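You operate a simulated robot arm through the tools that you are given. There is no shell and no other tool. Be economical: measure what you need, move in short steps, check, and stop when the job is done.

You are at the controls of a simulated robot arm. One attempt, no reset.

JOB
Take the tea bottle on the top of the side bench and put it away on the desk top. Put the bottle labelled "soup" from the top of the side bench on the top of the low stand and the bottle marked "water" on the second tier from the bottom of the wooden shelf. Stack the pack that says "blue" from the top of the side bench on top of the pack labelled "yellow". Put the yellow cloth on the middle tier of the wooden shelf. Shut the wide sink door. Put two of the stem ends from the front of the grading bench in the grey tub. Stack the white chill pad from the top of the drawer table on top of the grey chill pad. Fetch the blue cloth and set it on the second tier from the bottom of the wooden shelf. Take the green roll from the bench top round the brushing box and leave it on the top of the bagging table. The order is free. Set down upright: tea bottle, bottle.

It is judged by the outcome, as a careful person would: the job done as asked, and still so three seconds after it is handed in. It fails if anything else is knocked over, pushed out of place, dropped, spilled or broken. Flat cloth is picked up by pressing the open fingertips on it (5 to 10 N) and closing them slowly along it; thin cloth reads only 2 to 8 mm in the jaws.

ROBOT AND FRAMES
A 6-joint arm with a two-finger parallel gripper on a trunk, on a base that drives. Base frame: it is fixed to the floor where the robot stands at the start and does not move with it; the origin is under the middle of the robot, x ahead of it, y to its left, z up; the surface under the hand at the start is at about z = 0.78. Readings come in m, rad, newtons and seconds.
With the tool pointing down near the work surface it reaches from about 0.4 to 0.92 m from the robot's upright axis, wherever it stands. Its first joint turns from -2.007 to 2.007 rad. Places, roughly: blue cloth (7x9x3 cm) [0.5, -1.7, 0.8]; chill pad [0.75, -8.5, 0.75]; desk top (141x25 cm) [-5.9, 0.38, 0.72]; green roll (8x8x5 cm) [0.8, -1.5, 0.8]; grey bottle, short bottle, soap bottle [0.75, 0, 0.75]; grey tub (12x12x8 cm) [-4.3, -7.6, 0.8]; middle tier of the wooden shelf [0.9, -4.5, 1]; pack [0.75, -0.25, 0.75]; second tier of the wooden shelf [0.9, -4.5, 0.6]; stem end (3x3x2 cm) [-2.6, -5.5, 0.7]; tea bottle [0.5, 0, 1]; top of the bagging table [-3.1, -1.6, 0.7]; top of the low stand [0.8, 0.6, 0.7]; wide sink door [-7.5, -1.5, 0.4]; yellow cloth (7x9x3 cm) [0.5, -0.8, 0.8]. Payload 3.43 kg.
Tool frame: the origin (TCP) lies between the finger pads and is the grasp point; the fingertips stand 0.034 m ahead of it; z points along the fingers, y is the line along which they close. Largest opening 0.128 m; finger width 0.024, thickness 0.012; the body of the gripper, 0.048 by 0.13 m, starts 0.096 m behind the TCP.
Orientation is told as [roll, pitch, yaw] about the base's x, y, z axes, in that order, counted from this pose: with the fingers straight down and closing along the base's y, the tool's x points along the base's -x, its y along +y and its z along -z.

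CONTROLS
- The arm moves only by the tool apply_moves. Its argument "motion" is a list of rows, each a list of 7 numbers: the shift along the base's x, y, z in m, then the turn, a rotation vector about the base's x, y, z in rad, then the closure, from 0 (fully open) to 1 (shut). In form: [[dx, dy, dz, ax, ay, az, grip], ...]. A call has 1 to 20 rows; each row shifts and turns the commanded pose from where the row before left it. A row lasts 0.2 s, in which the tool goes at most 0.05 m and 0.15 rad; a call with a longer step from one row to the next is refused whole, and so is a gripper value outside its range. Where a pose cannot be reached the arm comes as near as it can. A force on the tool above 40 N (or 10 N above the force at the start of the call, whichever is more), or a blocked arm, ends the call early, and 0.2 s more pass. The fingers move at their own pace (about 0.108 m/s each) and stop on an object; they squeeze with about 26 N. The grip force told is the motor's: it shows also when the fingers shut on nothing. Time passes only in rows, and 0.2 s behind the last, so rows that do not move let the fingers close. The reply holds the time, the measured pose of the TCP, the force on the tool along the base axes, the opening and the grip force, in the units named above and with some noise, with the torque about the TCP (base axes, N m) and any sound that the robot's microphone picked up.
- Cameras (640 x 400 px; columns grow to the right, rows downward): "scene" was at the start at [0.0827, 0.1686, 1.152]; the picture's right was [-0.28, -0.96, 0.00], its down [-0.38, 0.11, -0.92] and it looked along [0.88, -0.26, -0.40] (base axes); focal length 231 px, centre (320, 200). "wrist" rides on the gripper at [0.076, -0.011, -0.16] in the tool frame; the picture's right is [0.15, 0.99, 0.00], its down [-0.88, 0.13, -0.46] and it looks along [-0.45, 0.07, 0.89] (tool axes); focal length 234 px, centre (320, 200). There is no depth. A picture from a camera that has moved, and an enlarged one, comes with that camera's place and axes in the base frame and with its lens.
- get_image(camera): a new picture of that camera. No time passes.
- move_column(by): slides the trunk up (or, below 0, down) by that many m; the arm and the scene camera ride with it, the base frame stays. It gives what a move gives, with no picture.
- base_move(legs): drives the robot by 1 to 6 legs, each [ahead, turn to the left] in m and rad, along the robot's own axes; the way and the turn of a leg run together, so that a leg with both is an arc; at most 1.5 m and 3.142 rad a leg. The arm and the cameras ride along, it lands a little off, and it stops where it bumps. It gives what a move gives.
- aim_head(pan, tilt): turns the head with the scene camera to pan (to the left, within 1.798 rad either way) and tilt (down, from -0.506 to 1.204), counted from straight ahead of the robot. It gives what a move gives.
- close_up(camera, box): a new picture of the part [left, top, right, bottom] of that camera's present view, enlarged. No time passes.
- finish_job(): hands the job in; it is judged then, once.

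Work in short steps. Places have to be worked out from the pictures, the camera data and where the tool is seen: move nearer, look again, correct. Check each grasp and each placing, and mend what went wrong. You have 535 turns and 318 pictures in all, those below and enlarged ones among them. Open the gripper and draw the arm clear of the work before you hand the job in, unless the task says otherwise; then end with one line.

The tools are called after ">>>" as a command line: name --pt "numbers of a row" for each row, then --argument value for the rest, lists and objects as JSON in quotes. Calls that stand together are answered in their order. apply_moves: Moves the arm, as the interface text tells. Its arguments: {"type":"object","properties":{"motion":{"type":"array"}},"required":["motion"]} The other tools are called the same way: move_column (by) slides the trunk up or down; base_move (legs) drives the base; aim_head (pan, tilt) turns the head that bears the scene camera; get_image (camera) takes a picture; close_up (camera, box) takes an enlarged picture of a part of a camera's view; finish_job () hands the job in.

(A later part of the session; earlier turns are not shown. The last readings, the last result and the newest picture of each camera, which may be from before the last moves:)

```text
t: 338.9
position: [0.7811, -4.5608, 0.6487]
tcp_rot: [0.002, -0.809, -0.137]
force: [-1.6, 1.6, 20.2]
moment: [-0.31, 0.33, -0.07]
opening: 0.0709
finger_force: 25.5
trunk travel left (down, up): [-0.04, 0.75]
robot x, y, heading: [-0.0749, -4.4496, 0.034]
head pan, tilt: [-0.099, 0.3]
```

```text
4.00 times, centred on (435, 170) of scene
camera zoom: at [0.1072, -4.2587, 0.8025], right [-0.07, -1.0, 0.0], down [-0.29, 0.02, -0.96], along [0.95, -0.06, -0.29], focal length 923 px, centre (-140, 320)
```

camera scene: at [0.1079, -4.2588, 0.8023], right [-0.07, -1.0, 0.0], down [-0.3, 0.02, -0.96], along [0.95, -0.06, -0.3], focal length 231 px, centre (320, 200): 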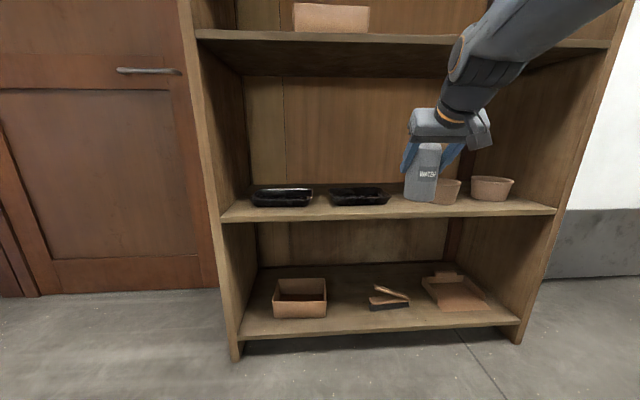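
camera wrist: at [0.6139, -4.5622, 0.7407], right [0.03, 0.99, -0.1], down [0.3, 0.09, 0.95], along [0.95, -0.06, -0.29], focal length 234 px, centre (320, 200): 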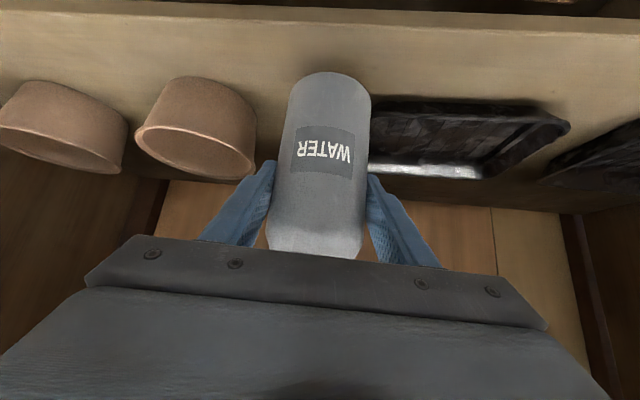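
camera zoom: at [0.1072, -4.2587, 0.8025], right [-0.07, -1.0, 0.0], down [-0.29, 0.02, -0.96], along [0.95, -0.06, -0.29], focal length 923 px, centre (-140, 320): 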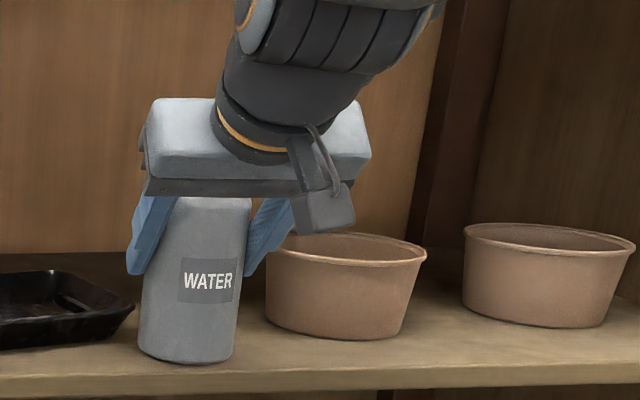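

Contact at tier height. Ease, open a bit, and retreat horizontally.

>>> apply_moves --pt "0 0 0.002 0 0 0 0.8" --pt "0 0 0 0 0 0 0.5" --pt "0 0 0 0 0 0 0.35" --pt "0 0 0 0 0 0 0.33" --pt "0 0 0 0 0 0 0.33"

>>> get_image --camera "wrist"

>>> close_up --camera "scene" --box '[360, 120, 510, 220]'

```text
t: 340.1
position: [0.7812, -4.5627, 0.6479]
tcp_rot: [0.005, -0.804, -0.138]
force: [-0.5, -0.2, -0.6]
moment: [-0.03, -0.03, -0.01]
opening: 0.0858
finger_force: 0.0
trunk travel left (down, up): [-0.04, 0.75]
robot x, y, heading: [-0.0699, -4.4479, 0.035]
head pan, tilt: [-0.099, 0.3]
```

```text
197 pictures are left
camera wrist: at [0.6141, -4.551, 0.7036], right [0.03, 0.99, -0.1], down [0.3, 0.09, 0.95], along [0.95, -0.06, -0.29], focal length 234 px, centre (320, 200)
```

wrist: 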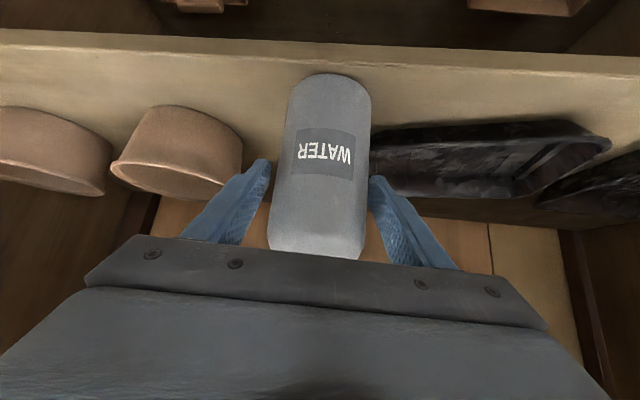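

```text
4.00 times, centred on (435, 170) of scene
camera zoom: at [0.1079, -4.2588, 0.8023], right [-0.07, -1.0, 0.0], down [-0.3, 0.02, -0.96], along [0.95, -0.06, -0.3], focal length 923 px, centre (-140, 320)
```

zoom: 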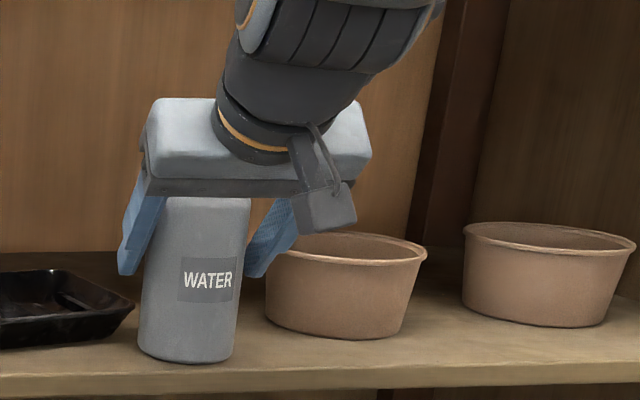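

>>> apply_moves --pt "-0.025 0.0035 0 0 0 0 0.33" --pt "-0.04 0.0055 0 0 0 0 0.33" --pt "-0.04 0.0055 0 0 0 0 0.33" --pt "-0.04 0.0055 0.01 0 0 0 0.2" --pt "-0.03 0.004 0.02 0 0 0 0" --pt "0 0 0 0 0 0 0"

>>> get_image --camera "scene"

```text
t: 341.4
position: [0.6266, -4.5435, 0.67]
tcp_rot: [0.003, -0.804, -0.137]
force: [-0.4, 0.2, 0.2]
moment: [0.01, 0.0, -0.04]
opening: 0.128
finger_force: 0.1
out of reach, approached as far as the arm can: row 5
trunk travel left (down, up): [-0.04, 0.75]
robot x, y, heading: [-0.0733, -4.4545, 0.033]
head pan, tilt: [-0.099, 0.3]
```

```text
195 pictures are left
camera scene: at [0.1079, -4.2588, 0.8023], right [-0.07, -1.0, 0.0], down [-0.3, 0.02, -0.96], along [0.95, -0.06, -0.3], focal length 231 px, centre (320, 200)
```

scene: 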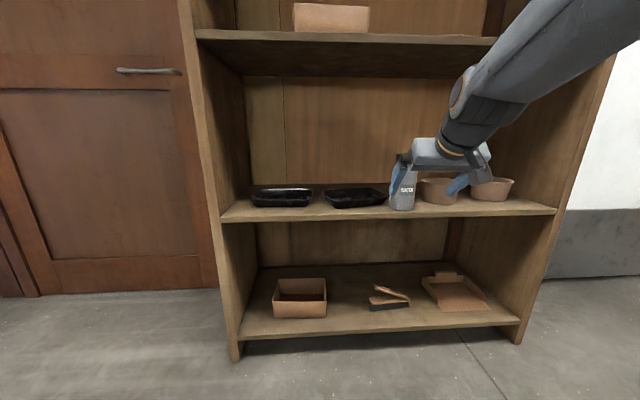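

Water stands upright. Back out, raise the trunk, untilt the tool in its plane.

>>> base_move --legs '[[-0.35, 0]]'

>>> move_column --by 0.36

>>> apply_moves --pt "0 0 0.0 0.019 0.137 0 0" --pt "0 0 0.0 0.019 0.137 0 0" --pt "0 0 0.0 0.019 0.137 0 0" --pt "0 0 0.0 0.019 0.137 0 0" --pt "0 0 0 0.019 0.137 0 0" --pt "0 0 0 0.015 0.11 0 0" --pt "0 0.025 0.01 0 0 0.03 0" --pt "0 0.025 0.01 0 0 0.03 0" --pt "0 0.025 0.01 0 0 0.03 0" --pt "0 0.025 0.01 0 0 0.03 0" --pt "0 0 0 0 0 0 0"

>>> get_image --camera "scene"

```text
t: 343.7
position: [0.2844, -4.5539, 0.6693]
tcp_rot: [0.003, -0.802, -0.14]
force: [-0.8, 0.7, -1.1]
moment: [-0.01, -0.04, 0.0]
opening: 0.1278
finger_force: 0.2
trunk travel left (down, up): [-0.04, 0.75]
robot x, y, heading: [-0.4159, -4.4567, 0.034]
head pan, tilt: [-0.099, 0.3]
```

```text
t: 347.2
position: [0.2842, -4.5547, 1.0306]
tcp_rot: [0.001, -0.804, -0.139]
force: [0.5, 0.2, 0.4]
moment: [-0.02, 0.01, 0.03]
opening: 0.128
finger_force: 0.1
trunk travel left (down, up): [-0.4, 0.39]
robot x, y, heading: [-0.4116, -4.4635, 0.038]
head pan, tilt: [-0.099, 0.3]
```

```text
t: 349.6
position: [0.2831, -4.4538, 1.0697]
tcp_rot: [0.002, 0.001, -0.018]
force: [0.2, 0.0, 0.7]
moment: [0.0, 0.0, 0.01]
opening: 0.1284
finger_force: 0.0
trunk travel left (down, up): [-0.4, 0.39]
robot x, y, heading: [-0.4166, -4.4655, 0.034]
head pan, tilt: [-0.099, 0.3]
```

```text
194 pictures are left
camera scene: at [-0.3337, -4.2735, 1.1623], right [-0.07, -1.0, 0.0], down [-0.3, 0.02, -0.96], along [0.95, -0.06, -0.3], focal length 231 px, centre (320, 200)
```

scene: 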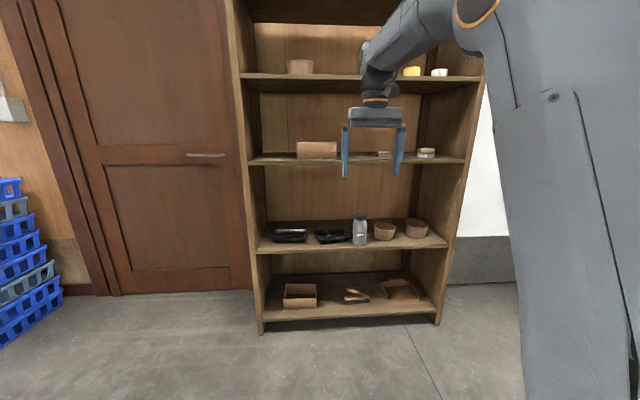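

Next the blue cloth at ≈(0.51,-1.73). I drive north and face the bench end.

>>> base_move --legs '[[0, 1.537], [1.5, 0], [1.23, 0], [0, -1.57], [0.33, 0]]'

>>> aim_head --pan -0.1 --tilt 0.6

>>> get_image --camera "scene"

>>> get_image --camera "wrist"

```text
t: 372.2
position: [0.6625, -1.7581, 1.0689]
tcp_rot: [0.001, 0.0, -0.069]
force: [0.3, 0.8, 0.6]
moment: [-0.02, -0.01, 0.0]
opening: 0.1277
finger_force: 0.0
trunk travel left (down, up): [-0.4, 0.39]
robot x, y, heading: [-0.0378, -1.7312, -0.017]
head pan, tilt: [-0.099, 0.3]
```

```text
t: 373.0
position: [0.6624, -1.7582, 1.069]
tcp_rot: [0.003, 0.0, -0.067]
force: [0.2, -0.5, 0.0]
moment: [-0.02, 0.02, 0.01]
opening: 0.1281
finger_force: 0.1
trunk travel left (down, up): [-0.4, 0.39]
robot x, y, heading: [-0.0373, -1.7302, -0.018]
head pan, tilt: [-0.099, 0.6]
```

```text
193 pictures are left
camera scene: at [0.0504, -1.5466, 1.1349], right [-0.12, -0.99, 0.0], down [-0.56, 0.07, -0.83], along [0.82, -0.1, -0.56], focal length 231 px, centre (320, 200)
```

scene: 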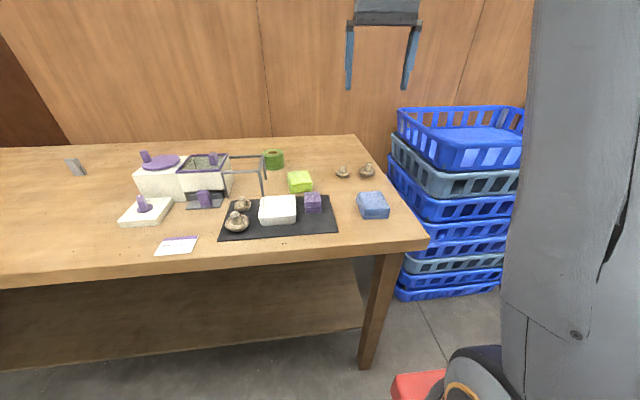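

```text
192 pictures are left
camera wrist: at [0.5875, -1.7637, 1.2274], right [-0.08, 1.0, 0.0], down [0.89, 0.07, 0.46], along [0.45, 0.04, -0.89], focal length 234 px, centre (320, 200)
```

wrist: 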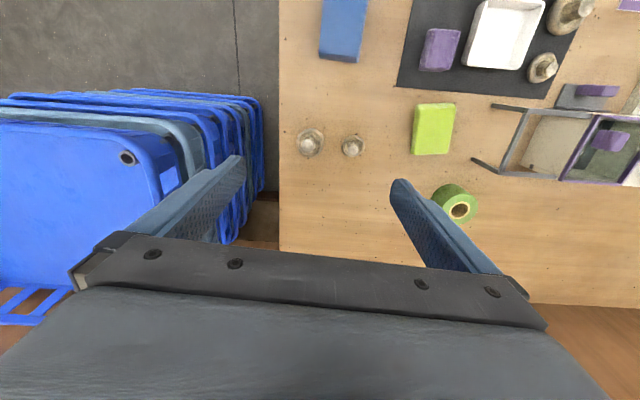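

Blue cloth block at (0.512,-1.735), top z≈0.81. I back 0.2 m for reach, lower the trunk and tilt the tool 0.8 in plane for a slanted grasp that later suits the shelf.

>>> base_move --legs '[[-0.2, 0.01]]'

>>> apply_moves --pt "-0.01 0.02 0 0 0 0.05 0" --pt "-0.01 0 0 0 0 0 0"

>>> move_column --by -0.16

>>> apply_moves --pt "0 0 0 0 -0.14 0 0" --pt "0 0 0 0 -0.14 0 0" --pt "0 0 0 0 -0.14 0 0" --pt "0 0 0 0 -0.14 0 0" --pt "0 0 0 0 -0.14 0 0" --pt "0 0 0 0 -0.1 0 0" --pt "0 0 0 0 0 0 0"

>>> get_image --camera "wrist"

>>> get_image --camera "scene"

```text
t: 374.6
position: [0.4649, -1.7531, 1.0686]
tcp_rot: [0.001, -0.001, -0.066]
force: [0.5, -0.2, -0.8]
moment: [-0.03, 0.01, 0.04]
opening: 0.128
finger_force: 0.1
trunk travel left (down, up): [-0.4, 0.39]
robot x, y, heading: [-0.2315, -1.728, -0.014]
head pan, tilt: [-0.099, 0.6]
```

```text
t: 375.2
position: [0.4454, -1.732, 1.0688]
tcp_rot: [0.001, -0.001, -0.014]
force: [0.1, 1.0, 0.3]
moment: [0.0, 0.03, 0.0]
opening: 0.128
finger_force: 0.1
trunk travel left (down, up): [-0.4, 0.39]
robot x, y, heading: [-0.2348, -1.7302, -0.012]
head pan, tilt: [-0.099, 0.6]
```

```text
t: 377.0
position: [0.4442, -1.7321, 0.9088]
tcp_rot: [0.002, 0.001, -0.012]
force: [-0.5, 0.9, 0.2]
moment: [-0.02, 0.02, 0.03]
opening: 0.1281
finger_force: 0.2
trunk travel left (down, up): [-0.24, 0.55]
robot x, y, heading: [-0.2312, -1.7303, -0.012]
head pan, tilt: [-0.099, 0.6]
```

```text
t: 378.6
position: [0.4439, -1.7319, 0.9088]
tcp_rot: [0.018, -0.8, -0.021]
force: [-0.3, 0.4, -0.3]
moment: [-0.01, 0.01, -0.01]
opening: 0.1279
finger_force: 0.1
trunk travel left (down, up): [-0.24, 0.55]
robot x, y, heading: [-0.2335, -1.729, -0.013]
head pan, tilt: [-0.099, 0.6]
```

```text
191 pictures are left
camera wrist: at [0.2781, -1.7427, 0.9645], right [-0.09, 0.99, -0.09], down [0.29, 0.12, 0.95], along [0.95, 0.06, -0.29], focal length 234 px, centre (320, 200)
```

wrist: 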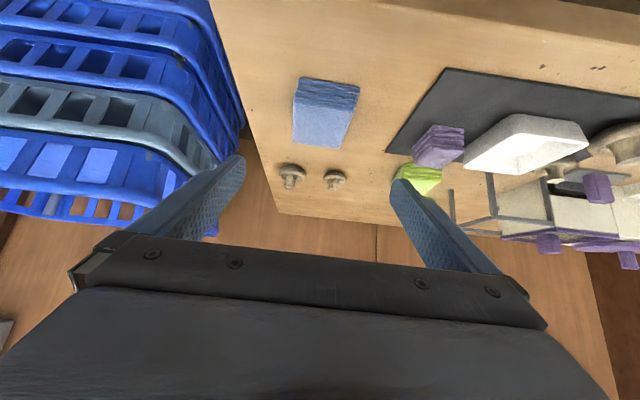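

```text
190 pictures are left
camera scene: at [-0.104, -1.5439, 0.9748], right [-0.11, -0.99, 0.0], down [-0.56, 0.06, -0.83], along [0.82, -0.09, -0.56], focal length 231 px, centre (320, 200)
```

scene: 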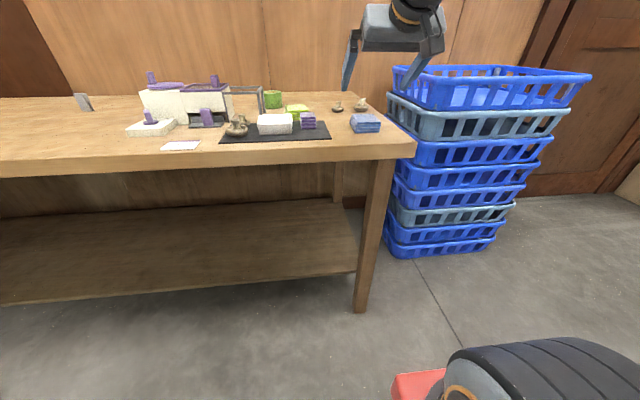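

Cloth centre (0.51,-1.73), 65 mm wide in y. I descend with open fingers either side of it.

>>> apply_moves --pt "0.02 0.001 -0.03 0 0 0 0" --pt "0.02 0.001 -0.03 0 0 0 0" --pt "0.016 0 -0.028 0 0 0 0" --pt "0 0 0 0 0 0 0"

>>> get_image --camera "wrist"

>>> close_up --camera "scene" --box '[280, 30, 460, 160]'

```text
t: 379.6
position: [0.501, -1.7287, 0.8186]
tcp_rot: [0.016, -0.801, -0.021]
force: [-0.3, 1.2, 1.3]
moment: [0.04, 0.01, 0.0]
opening: 0.128
finger_force: 0.0
trunk travel left (down, up): [-0.24, 0.55]
robot x, y, heading: [-0.2288, -1.7251, -0.01]
head pan, tilt: [-0.099, 0.6]
```

```text
189 pictures are left
camera wrist: at [0.3343, -1.7387, 0.8749], right [-0.09, 0.99, -0.09], down [0.29, 0.12, 0.95], along [0.95, 0.06, -0.3], focal length 234 px, centre (320, 200)
```

wrist: 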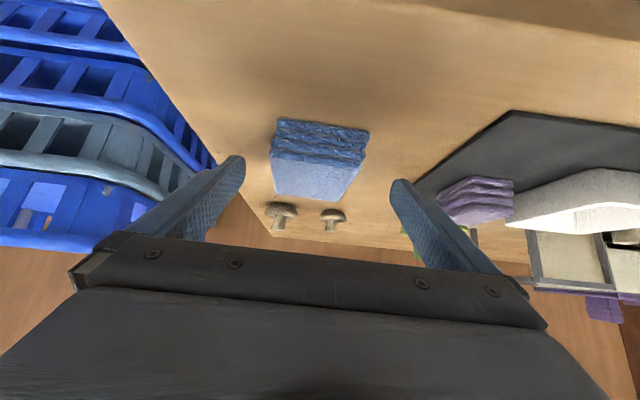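

```text
3.08 times, centred on (370, 95) of scene
camera zoom: at [-0.1041, -1.5439, 0.9748], right [-0.11, -0.99, 0.0], down [-0.56, 0.06, -0.83], along [0.82, -0.09, -0.56], focal length 710 px, centre (166, 523)
```

zoom: 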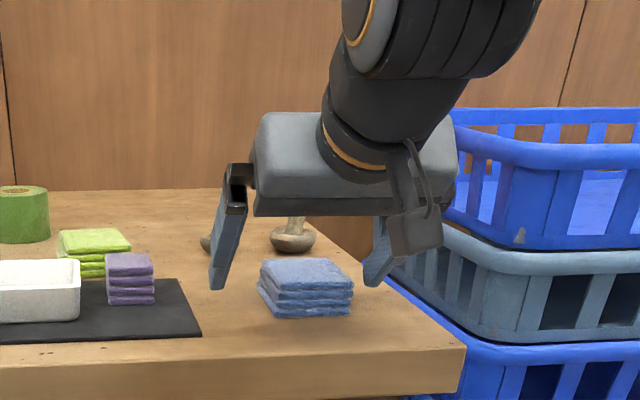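

Fingers straddle the cloth. Close slowly.

>>> apply_moves --pt "0.003 0 -0.001 0 0 0 0.2" --pt "0 0 0 0 0 0 0.35" --pt "0 0 0 0 0 0 0.5" --pt "0 0 0 0 0 0 0.6" --pt "0 0 0 0 0 0 0.7" --pt "0 0 0 0 0 0 0.8" --pt "0 0 0 0 0 0 0.8"

>>> get_image --camera "wrist"

>>> close_up --camera "scene" --box '[280, 30, 460, 160]'

```text
t: 381.2
position: [0.5041, -1.7285, 0.8195]
tcp_rot: [0.016, -0.799, -0.022]
force: [0.1, -0.3, 1.0]
moment: [-0.1, 0.0, 0.01]
opening: 0.0642
finger_force: 25.9
trunk travel left (down, up): [-0.24, 0.55]
robot x, y, heading: [-0.2328, -1.7304, -0.016]
head pan, tilt: [-0.099, 0.6]
```

```text
187 pictures are left
camera wrist: at [0.337, -1.739, 0.8746], right [-0.09, 0.99, -0.09], down [0.29, 0.12, 0.95], along [0.95, 0.06, -0.3], focal length 234 px, centre (320, 200)
```

wrist: 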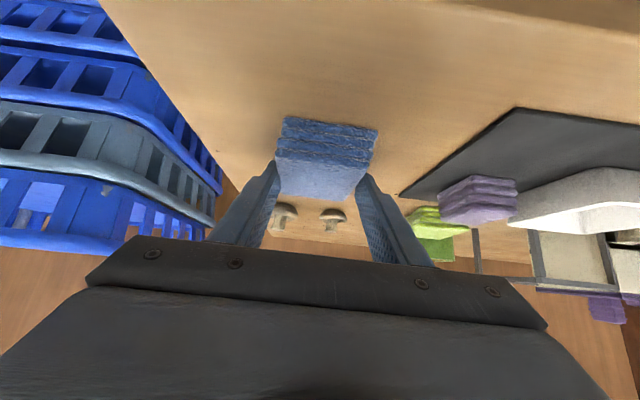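

```text
3.08 times, centred on (370, 95) of scene
camera zoom: at [-0.104, -1.5439, 0.9748], right [-0.11, -0.99, 0.0], down [-0.56, 0.06, -0.83], along [0.82, -0.09, -0.56], focal length 710 px, centre (166, 523)
```

zoom: 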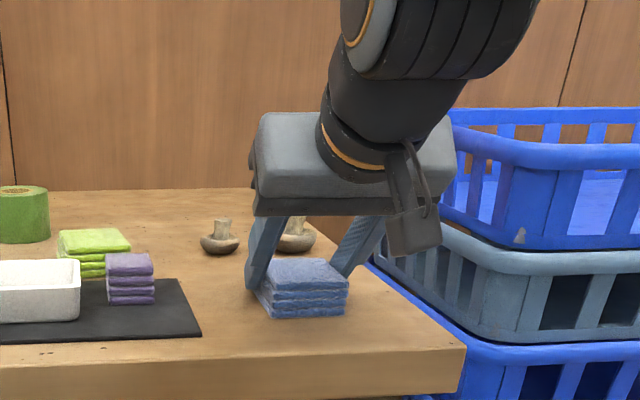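

It grips like a firm block (64 mm). Lift.

>>> apply_moves --pt "0 0 0.015 0 0 0 0.8" --pt "0 0 0.03 0 0 0 0.8" --pt "0 0 0.03 0 0 0 0.8" --pt "0 0 0 0 0 0 0.8"

>>> get_image --camera "wrist"

>>> move_column --by 0.16

```text
t: 382.2
position: [0.5046, -1.7302, 0.8946]
tcp_rot: [0.015, -0.799, -0.021]
force: [-0.2, 0.3, -0.5]
moment: [0.02, -0.07, 0.01]
opening: 0.064
finger_force: 26.5
trunk travel left (down, up): [-0.24, 0.55]
robot x, y, heading: [-0.2303, -1.7267, -0.017]
head pan, tilt: [-0.099, 0.6]
```

```text
185 pictures are left
camera wrist: at [0.3388, -1.7396, 0.9506], right [-0.09, 0.99, -0.09], down [0.29, 0.12, 0.95], along [0.95, 0.06, -0.3], focal length 234 px, centre (320, 200)
```

wrist: 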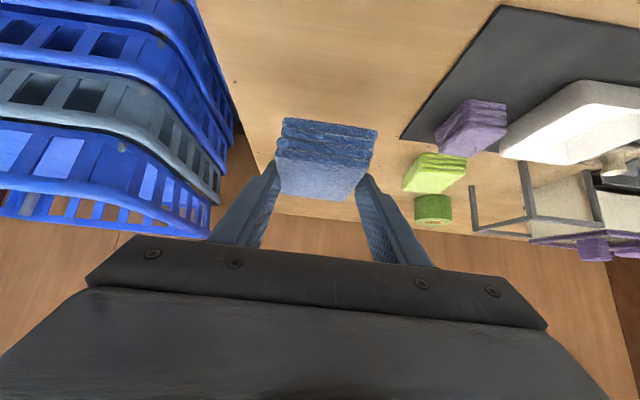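

```text
t: 384.0
position: [0.5037, -1.7301, 1.0538]
tcp_rot: [0.016, -0.8, -0.021]
force: [-0.9, 0.5, -0.7]
moment: [-0.02, -0.02, -0.02]
opening: 0.0641
finger_force: 26.0
trunk travel left (down, up): [-0.4, 0.39]
robot x, y, heading: [-0.2318, -1.7286, -0.015]
head pan, tilt: [-0.099, 0.6]
```

Held. I drive to the shelf for the second tier (target in front of the gap between the trays, y≈-4.31).

>>> base_move --legs '[[-0.15, 0], [0, -1.556], [1.5, 0], [1.08, 0], [0, 1.57]]'

>>> aim_head --pan -0.1 --tilt 0.4

>>> get_image --camera "scene"

```text
t: 405.3
position: [0.3176, -4.3331, 1.0545]
tcp_rot: [0.017, -0.8, -0.04]
force: [0.0, 0.7, -0.6]
moment: [0.03, 0.03, -0.01]
opening: 0.0638
finger_force: 25.8
trunk travel left (down, up): [-0.4, 0.39]
robot x, y, heading: [-0.4177, -4.316, -0.037]
head pan, tilt: [-0.099, 0.6]
```

```text
t: 406.0
position: [0.3167, -4.3331, 1.0543]
tcp_rot: [0.018, -0.798, -0.043]
force: [-0.4, 0.3, 0.7]
moment: [-0.02, 0.0, 0.0]
opening: 0.0639
finger_force: 26.1
trunk travel left (down, up): [-0.4, 0.39]
robot x, y, heading: [-0.4164, -4.3175, -0.035]
head pan, tilt: [-0.099, 0.4]
```

```text
184 pictures are left
camera scene: at [-0.3271, -4.1336, 1.153], right [-0.13, -0.99, 0.0], down [-0.39, 0.05, -0.92], along [0.91, -0.12, -0.39], focal length 231 px, centre (320, 200)
```

scene: 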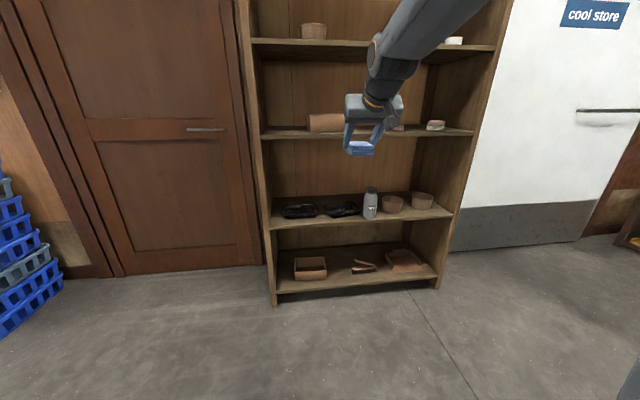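

>>> base_move --legs '[[0, 0.037], [0.26, 0]]'

>>> move_column --by -0.37

>>> get_image --camera "wrist"

>>> aim_head --pan -0.1 --tilt 0.3

>>> get_image --camera "scene"

```text
t: 408.2
position: [0.5782, -4.3074, 1.0555]
tcp_rot: [0.018, -0.8, -0.009]
force: [0.0, 0.5, 0.0]
moment: [0.0, 0.04, -0.01]
opening: 0.0639
finger_force: 26.0
trunk travel left (down, up): [-0.4, 0.39]
robot x, y, heading: [-0.1602, -4.3136, 0.004]
head pan, tilt: [-0.099, 0.4]
```

```text
t: 411.8
position: [0.5776, -4.3071, 0.685]
tcp_rot: [0.018, -0.8, -0.007]
force: [0.4, 1.0, -0.2]
moment: [0.02, -0.01, -0.01]
opening: 0.0638
finger_force: 25.4
trunk travel left (down, up): [-0.03, 0.76]
robot x, y, heading: [-0.1593, -4.3148, -0.002]
head pan, tilt: [-0.099, 0.4]
```

```text
183 pictures are left
camera wrist: at [0.4118, -4.3199, 0.7406], right [-0.11, 0.99, -0.09], down [0.29, 0.12, 0.95], along [0.95, 0.08, -0.3], focal length 234 px, centre (320, 200)
```

wrist: 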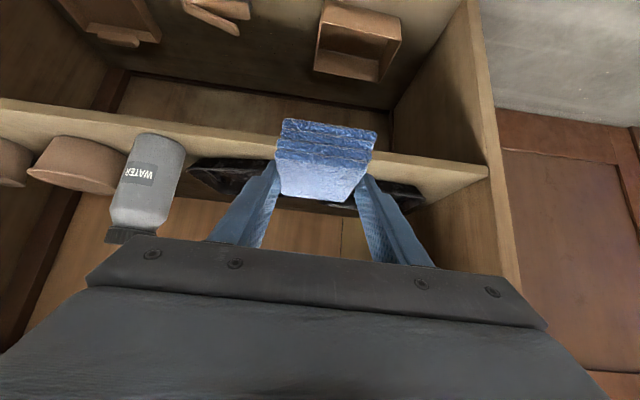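

```text
t: 412.5
position: [0.5783, -4.3072, 0.6848]
tcp_rot: [0.018, -0.8, -0.008]
force: [-0.5, -0.5, -0.2]
moment: [0.0, -0.03, -0.01]
opening: 0.064
finger_force: 26.1
trunk travel left (down, up): [-0.03, 0.76]
robot x, y, heading: [-0.1597, -4.3187, -0.001]
head pan, tilt: [-0.099, 0.3]
```

```text
182 pictures are left
camera scene: at [0.0313, -4.13, 0.7923], right [-0.1, -1.0, 0.0], down [-0.29, 0.03, -0.96], along [0.95, -0.09, -0.3], focal length 231 px, centre (320, 200)
```

scene: 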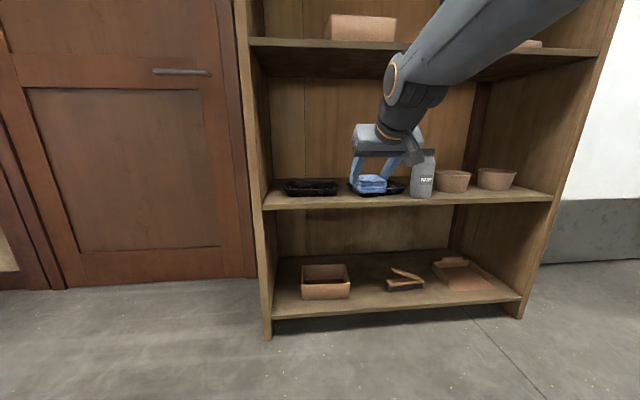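

Lined up. I nudge the base 0.08 forward, then extend over the tier strip.

>>> base_move --legs '[[0.08, 0]]'

>>> apply_moves --pt "0.03 -0.001 -0.005 0 0 0 0.8" --pt "0.03 -0.001 -0.01 0 0 0 0.8" --pt "0.03 0 -0.015 0 0 0 0.8" --pt "0 0 -0.01 0 0 0 0.8" --pt "0 0 0 0 0 0 0.8"

>>> get_image --camera "wrist"

>>> close_up --camera "scene" --box '[260, 100, 460, 230]'

```text
t: 413.5
position: [0.6568, -4.3067, 0.6851]
tcp_rot: [0.018, -0.8, -0.007]
force: [-0.7, 0.0, -0.2]
moment: [-0.02, 0.02, -0.01]
opening: 0.0639
finger_force: 26.0
trunk travel left (down, up): [-0.03, 0.76]
robot x, y, heading: [-0.0812, -4.317, 0.003]
head pan, tilt: [-0.099, 0.3]
```

```text
t: 414.7
position: [0.7473, -4.3079, 0.6449]
tcp_rot: [0.017, -0.797, -0.006]
force: [-0.1, 0.1, 0.0]
moment: [0.02, 0.02, -0.02]
opening: 0.0639
finger_force: 25.7
trunk travel left (down, up): [-0.03, 0.76]
robot x, y, heading: [-0.0784, -4.3166, 0.002]
head pan, tilt: [-0.099, 0.3]
```

```text
181 pictures are left
camera wrist: at [0.5809, -4.3221, 0.7012], right [-0.11, 0.99, -0.09], down [0.29, 0.12, 0.95], along [0.95, 0.08, -0.3], focal length 234 px, centre (320, 200)
```

wrist: 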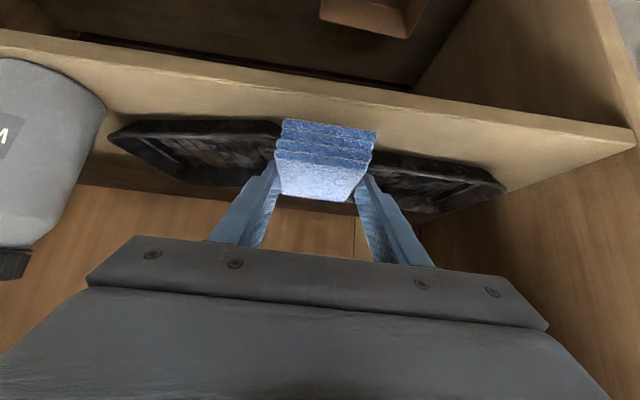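

```text
3.08 times, centred on (360, 165) of scene
camera zoom: at [0.1106, -4.13, 0.7923], right [-0.1, -1.0, 0.0], down [-0.29, 0.03, -0.96], along [0.95, -0.09, -0.3], focal length 710 px, centre (197, 308)
```

zoom: 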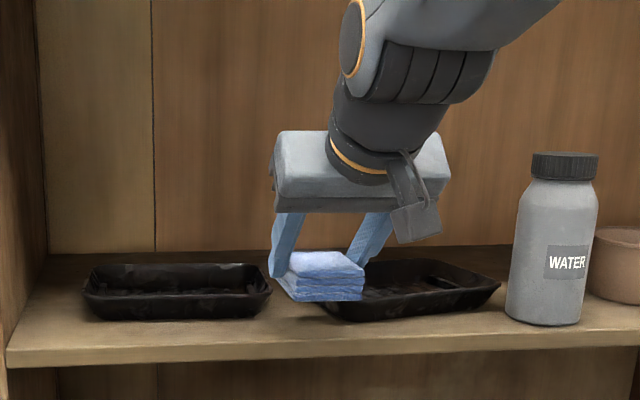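

The strip in front of the trays is too shallow for the 9 cm cloth. Between the two bowls there is more depth, so I retreat and shift to y≈-4.79.

>>> apply_moves --pt "-0.03 0 0.02 0 0 0 0.8" --pt "-0.03 0 0.02 0 0 0 0.8" --pt "-0.03 0 0 0 0 0 0.8" --pt "0 0 0 0 0 0 0.8"

>>> base_move --legs '[[-0.32, 0], [0, -1.57], [0.47, 0], [0, 1.57]]'

>>> get_image --camera "scene"

```text
t: 415.7
position: [0.6563, -4.3084, 0.6843]
tcp_rot: [0.019, -0.799, -0.008]
force: [-0.1, 0.0, -0.1]
moment: [-0.03, 0.0, -0.01]
opening: 0.0639
finger_force: 26.0
trunk travel left (down, up): [-0.03, 0.76]
robot x, y, heading: [-0.0817, -4.3201, -0.003]
head pan, tilt: [-0.099, 0.3]
```

```text
t: 427.8
position: [0.3351, -4.7964, 0.6848]
tcp_rot: [0.019, -0.801, -0.049]
force: [0.4, 0.1, 0.3]
moment: [0.01, 0.04, 0.0]
opening: 0.0641
finger_force: 25.7
trunk travel left (down, up): [-0.03, 0.76]
robot x, y, heading: [-0.4026, -4.7751, -0.041]
head pan, tilt: [-0.099, 0.3]
```

```text
179 pictures are left
camera scene: at [-0.2028, -4.5958, 0.7923], right [-0.14, -0.99, 0.0], down [-0.29, 0.04, -0.96], along [0.95, -0.13, -0.3], focal length 231 px, centre (320, 200)
```

scene: 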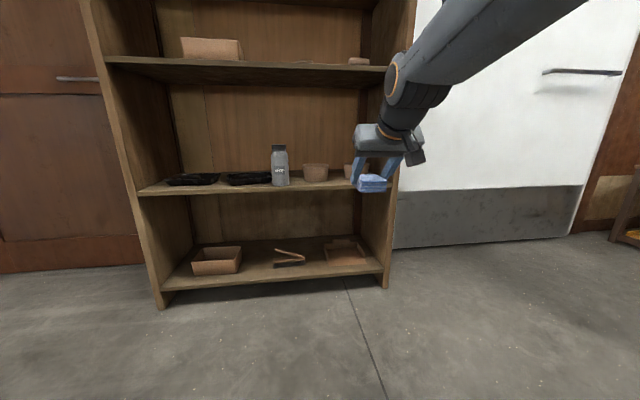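

>>> base_move --legs '[[0, 0.038], [0.33, 0]]'

>>> get_image --camera "wrist"

>>> get_image --camera "scene"

```text
t: 430.4
position: [0.6804, -4.7629, 0.6852]
tcp_rot: [0.018, -0.799, -0.002]
force: [-0.1, 0.1, -1.1]
moment: [0.0, 0.04, 0.02]
opening: 0.0642
finger_force: 26.3
trunk travel left (down, up): [-0.03, 0.76]
robot x, y, heading: [-0.0537, -4.7725, 0.006]
head pan, tilt: [-0.099, 0.3]
```

```text
178 pictures are left
camera wrist: at [0.5138, -4.7759, 0.741], right [-0.11, 0.99, -0.09], down [0.29, 0.12, 0.95], along [0.95, 0.08, -0.3], focal length 234 px, centre (320, 200)
```

wrist: 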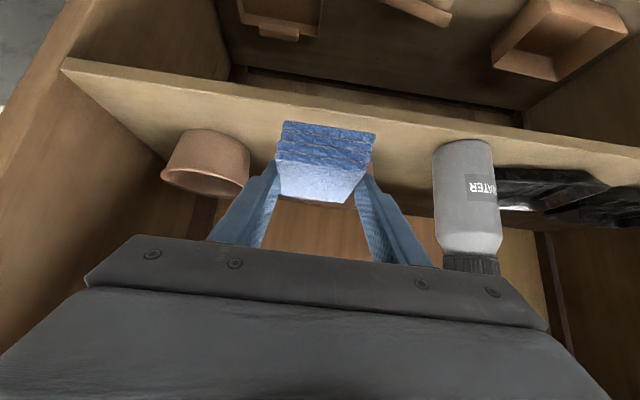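

```text
177 pictures are left
camera scene: at [0.1328, -4.5863, 0.7923], right [-0.09, -1.0, 0.0], down [-0.29, 0.03, -0.96], along [0.95, -0.09, -0.3], focal length 231 px, centre (320, 200)
```

scene: 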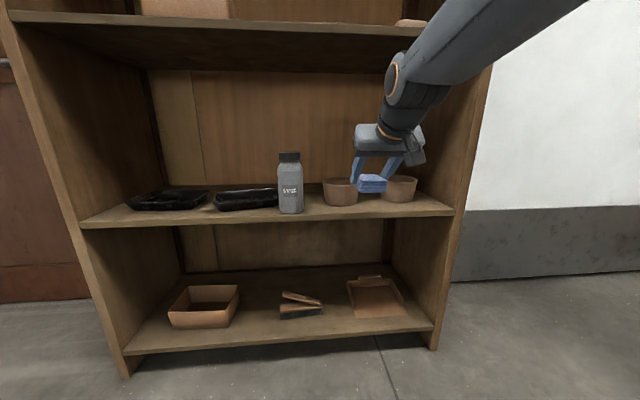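

Bowl rims leave an 88 mm gap centred at y≈-4.815. I shift there, then move in and lower.

>>> apply_moves --pt "0 -0.026 0 0 0 -0.025 0.8" --pt "0 -0.026 0 0 0 -0.025 0.8" --pt "0.027 0 -0.01 0 0 0 0.8" --pt "0.027 0 -0.01 0 0 0 0.8" --pt "0.027 0 -0.02 0 0 0 0.8" --pt "0 0 0 0 0 0 0.8"

>>> close_up --camera "scene" --box '[300, 110, 460, 230]'

>>> get_image --camera "wrist"

```text
t: 431.9
position: [0.7611, -4.8159, 0.6449]
tcp_rot: [0.017, -0.798, -0.052]
force: [0.5, -0.1, -1.1]
moment: [0.04, -0.01, 0.0]
opening: 0.0639
finger_force: 26.3
trunk travel left (down, up): [-0.03, 0.76]
robot x, y, heading: [-0.057, -4.7709, 0.004]
head pan, tilt: [-0.099, 0.3]
```

```text
3.33 times, centred on (380, 170) of scene
camera zoom: at [0.1328, -4.5863, 0.7923], right [-0.09, -1.0, 0.0], down [-0.29, 0.03, -0.96], along [0.95, -0.09, -0.3], focal length 769 px, centre (120, 300)
```

zoom: 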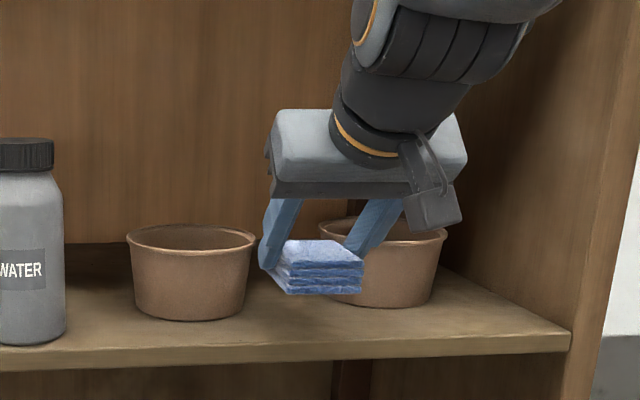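

```text
175 pictures are left
camera wrist: at [0.5947, -4.8198, 0.7007], right [-0.06, 0.99, -0.09], down [0.29, 0.11, 0.95], along [0.95, 0.03, -0.3], focal length 234 px, centre (320, 200)
```

wrist: 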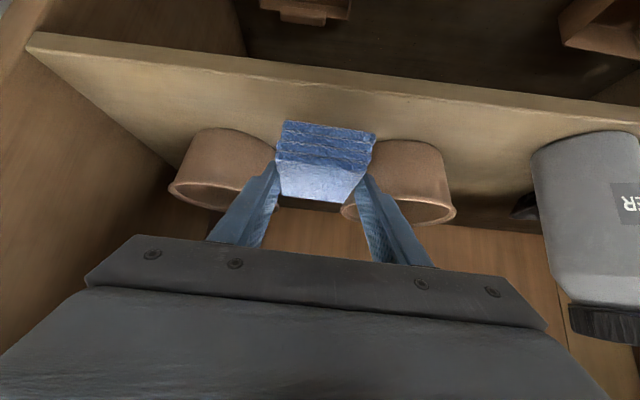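

Centred between the bowls. Lower to contact.

>>> apply_moves --pt "0 0 -0.02 0 0 0 0.8" --pt "0 0 -0.012 0 0 0 0.8" --pt "0 0 -0.006 0 0 0 0.8" --pt "0 0 -0.004 0 0 0 0.8" --pt "0 0 0 0 0 0 0.8"

>>> close_up --camera "scene" --box '[300, 110, 460, 230]'

```text
t: 433.1
position: [0.7602, -4.814, 0.6027]
tcp_rot: [0.016, -0.798, -0.05]
force: [-0.3, -0.3, -0.3]
moment: [-0.02, -0.04, 0.0]
opening: 0.064
finger_force: 26.6
trunk travel left (down, up): [-0.03, 0.76]
robot x, y, heading: [-0.0565, -4.771, 0.007]
head pan, tilt: [-0.099, 0.3]
```

```text
3.33 times, centred on (380, 170) of scene
camera zoom: at [0.1328, -4.5863, 0.7923], right [-0.09, -1.0, 0.0], down [-0.29, 0.03, -0.96], along [0.95, -0.09, -0.3], focal length 769 px, centre (120, 300)
```

zoom: 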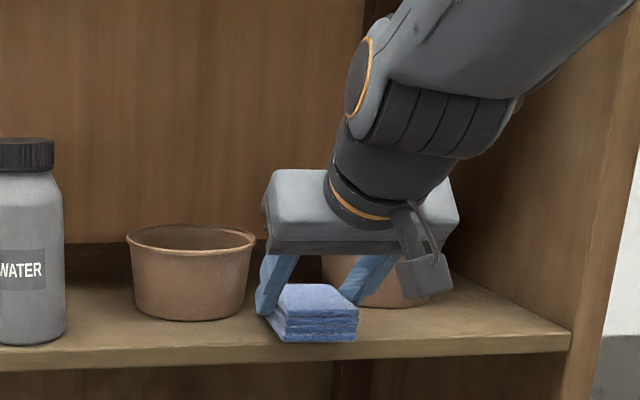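

I go 10 mm further in and lower the last millimetres.

>>> apply_moves --pt "0.01 0 0.002 0 0 0 0.8" --pt "0 0 -0.005 0 0 0 0.8" --pt "0 0 -0.003 0 0 0 0.8" --pt "0 0 0 0 0 0 0.8"

```text
t: 434.1
position: [0.7713, -4.8136, 0.5998]
tcp_rot: [0.015, -0.802, -0.052]
force: [-0.4, -0.7, 8.2]
moment: [-0.33, 0.16, 0.01]
opening: 0.064
finger_force: 25.9
trunk travel left (down, up): [-0.03, 0.76]
robot x, y, heading: [-0.0558, -4.7701, 0.005]
head pan, tilt: [-0.099, 0.3]
```

Contact. Open slightly and retreat.

>>> apply_moves --pt "0 0 0.001 0 0 0 0.5" --pt "0 0 0 0 0 0 0.42" --pt "0 0 0 0 0 0 0.4" --pt "0 0 0.005 0 0 0 0.4" --pt "-0.02 0.001 0.02 0 0 0 0.4" --pt "-0.03 0.0015 0.03 0 0 0 0.4" --pt "-0.04 0.002 0.02 0 0 0 0.3" --pt "-0.03 0.002 0.01 0 0 0 0" --pt "0 0 0 0 0 0 0"

>>> get_image --camera "scene"

>>> get_image --camera "wrist"

```text
t: 436.1
position: [0.66, -4.8074, 0.6817]
tcp_rot: [0.016, -0.799, -0.052]
force: [0.6, 0.0, -0.2]
moment: [-0.02, -0.05, 0.03]
opening: 0.1278
finger_force: 0.0
out of reach, approached as far as the arm can: row 8
trunk travel left (down, up): [-0.03, 0.76]
robot x, y, heading: [-0.0537, -4.7758, 0.005]
head pan, tilt: [-0.099, 0.3]
```

```text
173 pictures are left
camera scene: at [0.1329, -4.5863, 0.7923], right [-0.09, -1.0, 0.0], down [-0.29, 0.03, -0.96], along [0.95, -0.09, -0.3], focal length 231 px, centre (320, 200)
```

scene: 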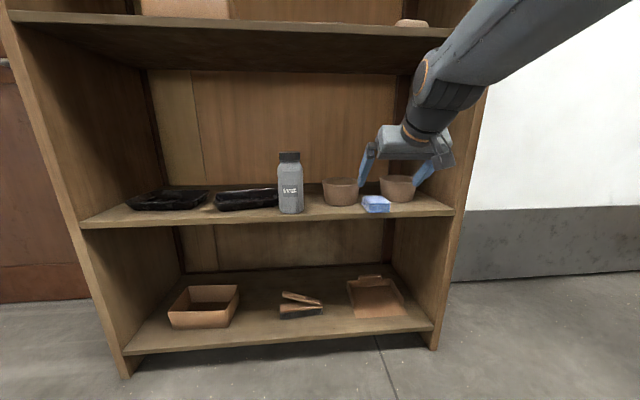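

```text
172 pictures are left
camera wrist: at [0.4924, -4.8128, 0.7382], right [-0.06, 0.99, -0.09], down [0.29, 0.11, 0.95], along [0.95, 0.03, -0.3], focal length 234 px, centre (320, 200)
```

wrist: 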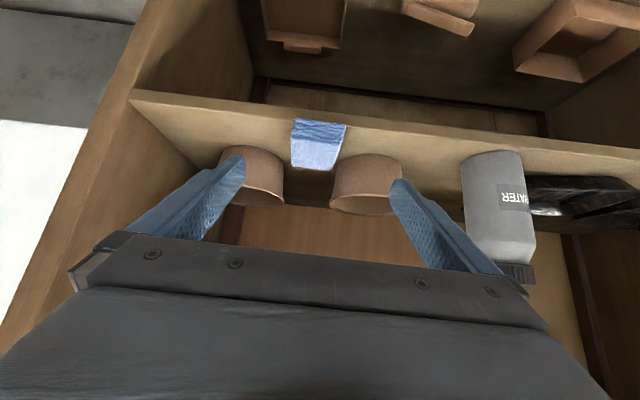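

Blue cloth is placed. I back off, raise the trunk, and drive to the yellow cloth (≈(0.5,-0.8)).

>>> base_move --legs '[[-0.33, 0]]'

>>> move_column --by 0.37

>>> base_move --legs '[[0, 1.566], [1.5, 0], [1.5, 0], [0.96, 0], [0, -1.57]]'

>>> aim_head --pan -0.1 --tilt 0.5

>>> get_image --camera "scene"

```text
t: 438.2
position: [0.3261, -4.811, 0.6819]
tcp_rot: [0.017, -0.8, -0.055]
force: [-0.2, 0.0, -0.2]
moment: [0.01, 0.02, -0.01]
opening: 0.1281
finger_force: 0.0
trunk travel left (down, up): [-0.03, 0.76]
robot x, y, heading: [-0.389, -4.7757, 0.001]
head pan, tilt: [-0.099, 0.3]
```

```text
t: 441.8
position: [0.3264, -4.8116, 1.0519]
tcp_rot: [0.015, -0.799, -0.054]
force: [0.7, 0.5, 0.5]
moment: [-0.02, -0.02, 0.01]
opening: 0.128
finger_force: 0.0
trunk travel left (down, up): [-0.4, 0.39]
robot x, y, heading: [-0.3864, -4.7755, -0.0]
head pan, tilt: [-0.099, 0.3]
```

```text
t: 468.5
position: [0.6033, -0.98, 1.0517]
tcp_rot: [0.015, -0.798, -0.202]
force: [0.1, 0.5, -0.3]
moment: [0.02, 0.01, 0.0]
opening: 0.128
finger_force: 0.0
trunk travel left (down, up): [-0.4, 0.39]
robot x, y, heading: [-0.0988, -0.8381, -0.148]
head pan, tilt: [-0.099, 0.3]
```

```text
t: 469.2
position: [0.6034, -0.9796, 1.0526]
tcp_rot: [0.018, -0.799, -0.203]
force: [-0.2, 0.0, -0.5]
moment: [0.0, 0.0, 0.0]
opening: 0.1279
finger_force: 0.0
trunk travel left (down, up): [-0.4, 0.39]
robot x, y, heading: [-0.0993, -0.8378, -0.145]
head pan, tilt: [-0.099, 0.499]
```

```text
171 pictures are left
camera scene: at [0.0119, -0.6663, 1.144], right [-0.24, -0.97, 0.0], down [-0.46, 0.12, -0.88], along [0.85, -0.21, -0.48], focal length 231 px, centre (320, 200)
```

scene: 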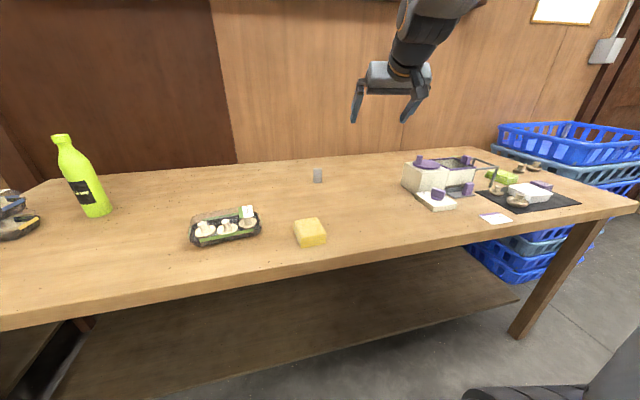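

Yellow cloth at ≈(0.465,-0.753). I reposition the base to be square with it.

>>> base_move --legs '[[0, -0.345], [-0.18, 0], [0, 0.49]]'

>>> move_column --by -0.14

>>> get_image --camera "wrist"

>>> get_image --camera "scene"

```text
t: 473.2
position: [0.4575, -0.7956, 1.0527]
tcp_rot: [0.015, -0.801, -0.059]
force: [-0.2, 1.0, -0.4]
moment: [-0.03, -0.02, -0.01]
opening: 0.1278
finger_force: 0.1
trunk travel left (down, up): [-0.4, 0.39]
robot x, y, heading: [-0.2607, -0.7579, -0.001]
head pan, tilt: [-0.099, 0.499]
```

```text
t: 474.8
position: [0.4582, -0.7956, 0.9121]
tcp_rot: [0.019, -0.798, -0.06]
force: [-0.6, -0.2, 0.8]
moment: [0.03, 0.0, -0.02]
opening: 0.128
finger_force: 0.0
trunk travel left (down, up): [-0.26, 0.53]
robot x, y, heading: [-0.2544, -0.7582, -0.007]
head pan, tilt: [-0.099, 0.499]
```

```text
170 pictures are left
camera wrist: at [0.291, -0.7993, 0.9683], right [-0.05, 0.99, -0.09], down [0.29, 0.11, 0.95], along [0.95, 0.02, -0.3], focal length 234 px, centre (320, 200)
```

wrist: 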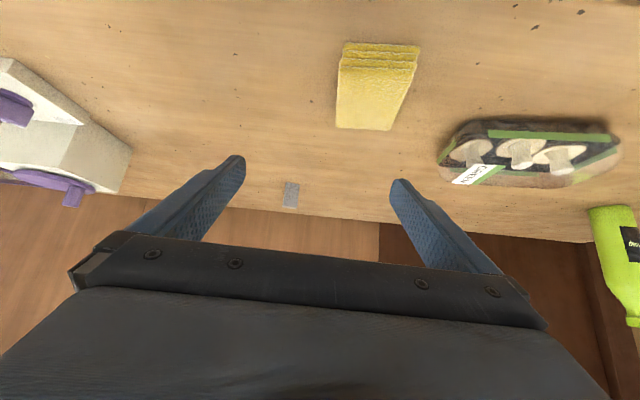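

```text
169 pictures are left
camera scene: at [-0.1332, -0.5692, 1.0039], right [-0.1, -0.99, 0.0], down [-0.48, 0.05, -0.88], along [0.87, -0.09, -0.48], focal length 231 px, centre (320, 200)
```

scene: 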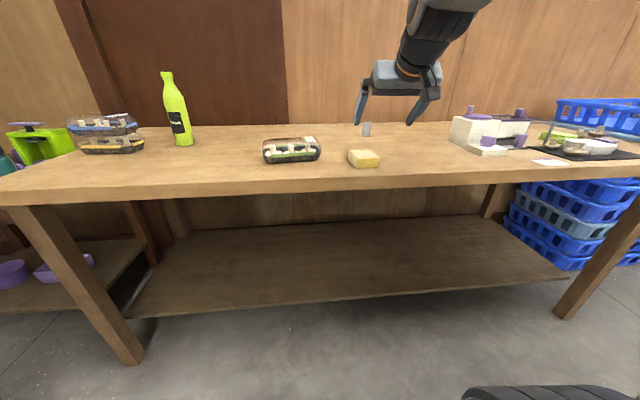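

Cloth centre (0.472,-0.758). Shift, align and descend around it.

>>> apply_moves --pt "0.002 0.019 0 0 0 0.045 0" --pt "0.002 0.019 0 0 0 0.045 0" --pt "0.001 0 -0.03 0 0 0 0" --pt "0.001 0 -0.03 0 0 0 0" --pt "0.001 0 -0.0315 0 0 0 0" --pt "0 0 0 0 0 0 0"

>>> get_image --camera "wrist"

```text
t: 476.2
position: [0.4628, -0.7561, 0.8211]
tcp_rot: [0.016, -0.799, 0.03]
force: [0.0, -0.4, -0.7]
moment: [-0.01, 0.01, 0.01]
opening: 0.128
finger_force: 0.1
trunk travel left (down, up): [-0.26, 0.53]
robot x, y, heading: [-0.2566, -0.7546, -0.004]
head pan, tilt: [-0.099, 0.499]
```

```text
168 pictures are left
camera wrist: at [0.2985, -0.7757, 0.8766], right [-0.14, 0.99, -0.09], down [0.28, 0.13, 0.95], along [0.95, 0.11, -0.3], focal length 234 px, centre (320, 200)
```

wrist: 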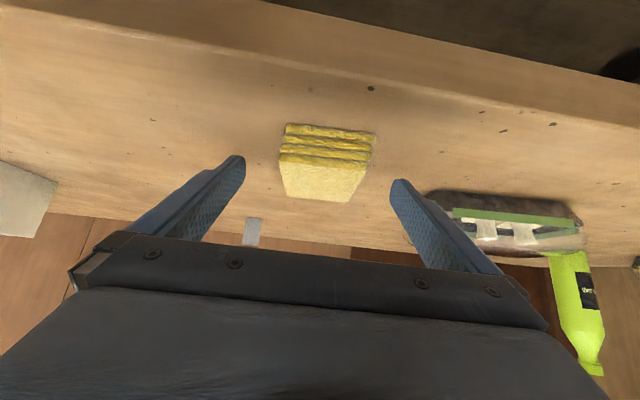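

>>> apply_moves --pt "0.004 0 -0.002 0 0 0 0.2" --pt "0 0 0 0 0 0 0.35" --pt "0 0 0 0 0 0 0.5" --pt "0 0 0 0 0 0 0.6" --pt "0 0 0 0 0 0 0.7" --pt "0 0 0 0 0 0 0.8" --pt "0 0 0 0 0 0 0.8" --pt "0 0 0.015 0 0 0 0.8" --pt "0 0 0.03 0 0 0 0.8" --pt "0 0 0.04 0 0 0 0.8" --pt "0 0 0 0 0 0 0.8"

>>> get_image --camera "wrist"

```text
t: 478.6
position: [0.4693, -0.7567, 0.9044]
tcp_rot: [0.018, -0.8, 0.029]
force: [-0.1, 0.4, -0.2]
moment: [0.03, 0.04, 0.0]
opening: 0.064
finger_force: 25.7
trunk travel left (down, up): [-0.26, 0.53]
robot x, y, heading: [-0.2581, -0.7533, -0.006]
head pan, tilt: [-0.099, 0.499]
```

```text
167 pictures are left
camera wrist: at [0.3027, -0.7748, 0.9611], right [-0.14, 0.99, -0.09], down [0.28, 0.13, 0.95], along [0.95, 0.11, -0.3], focal length 234 px, centre (320, 200)
```

wrist: 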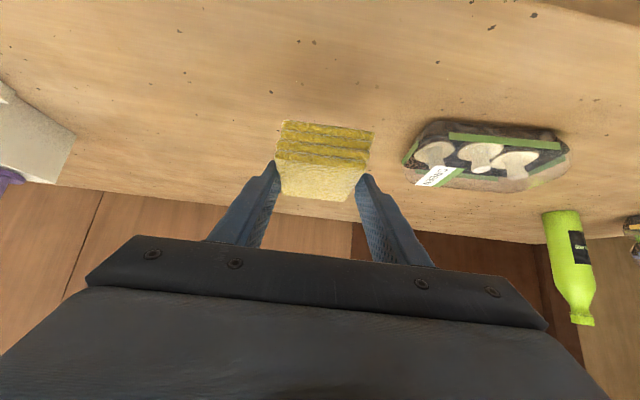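

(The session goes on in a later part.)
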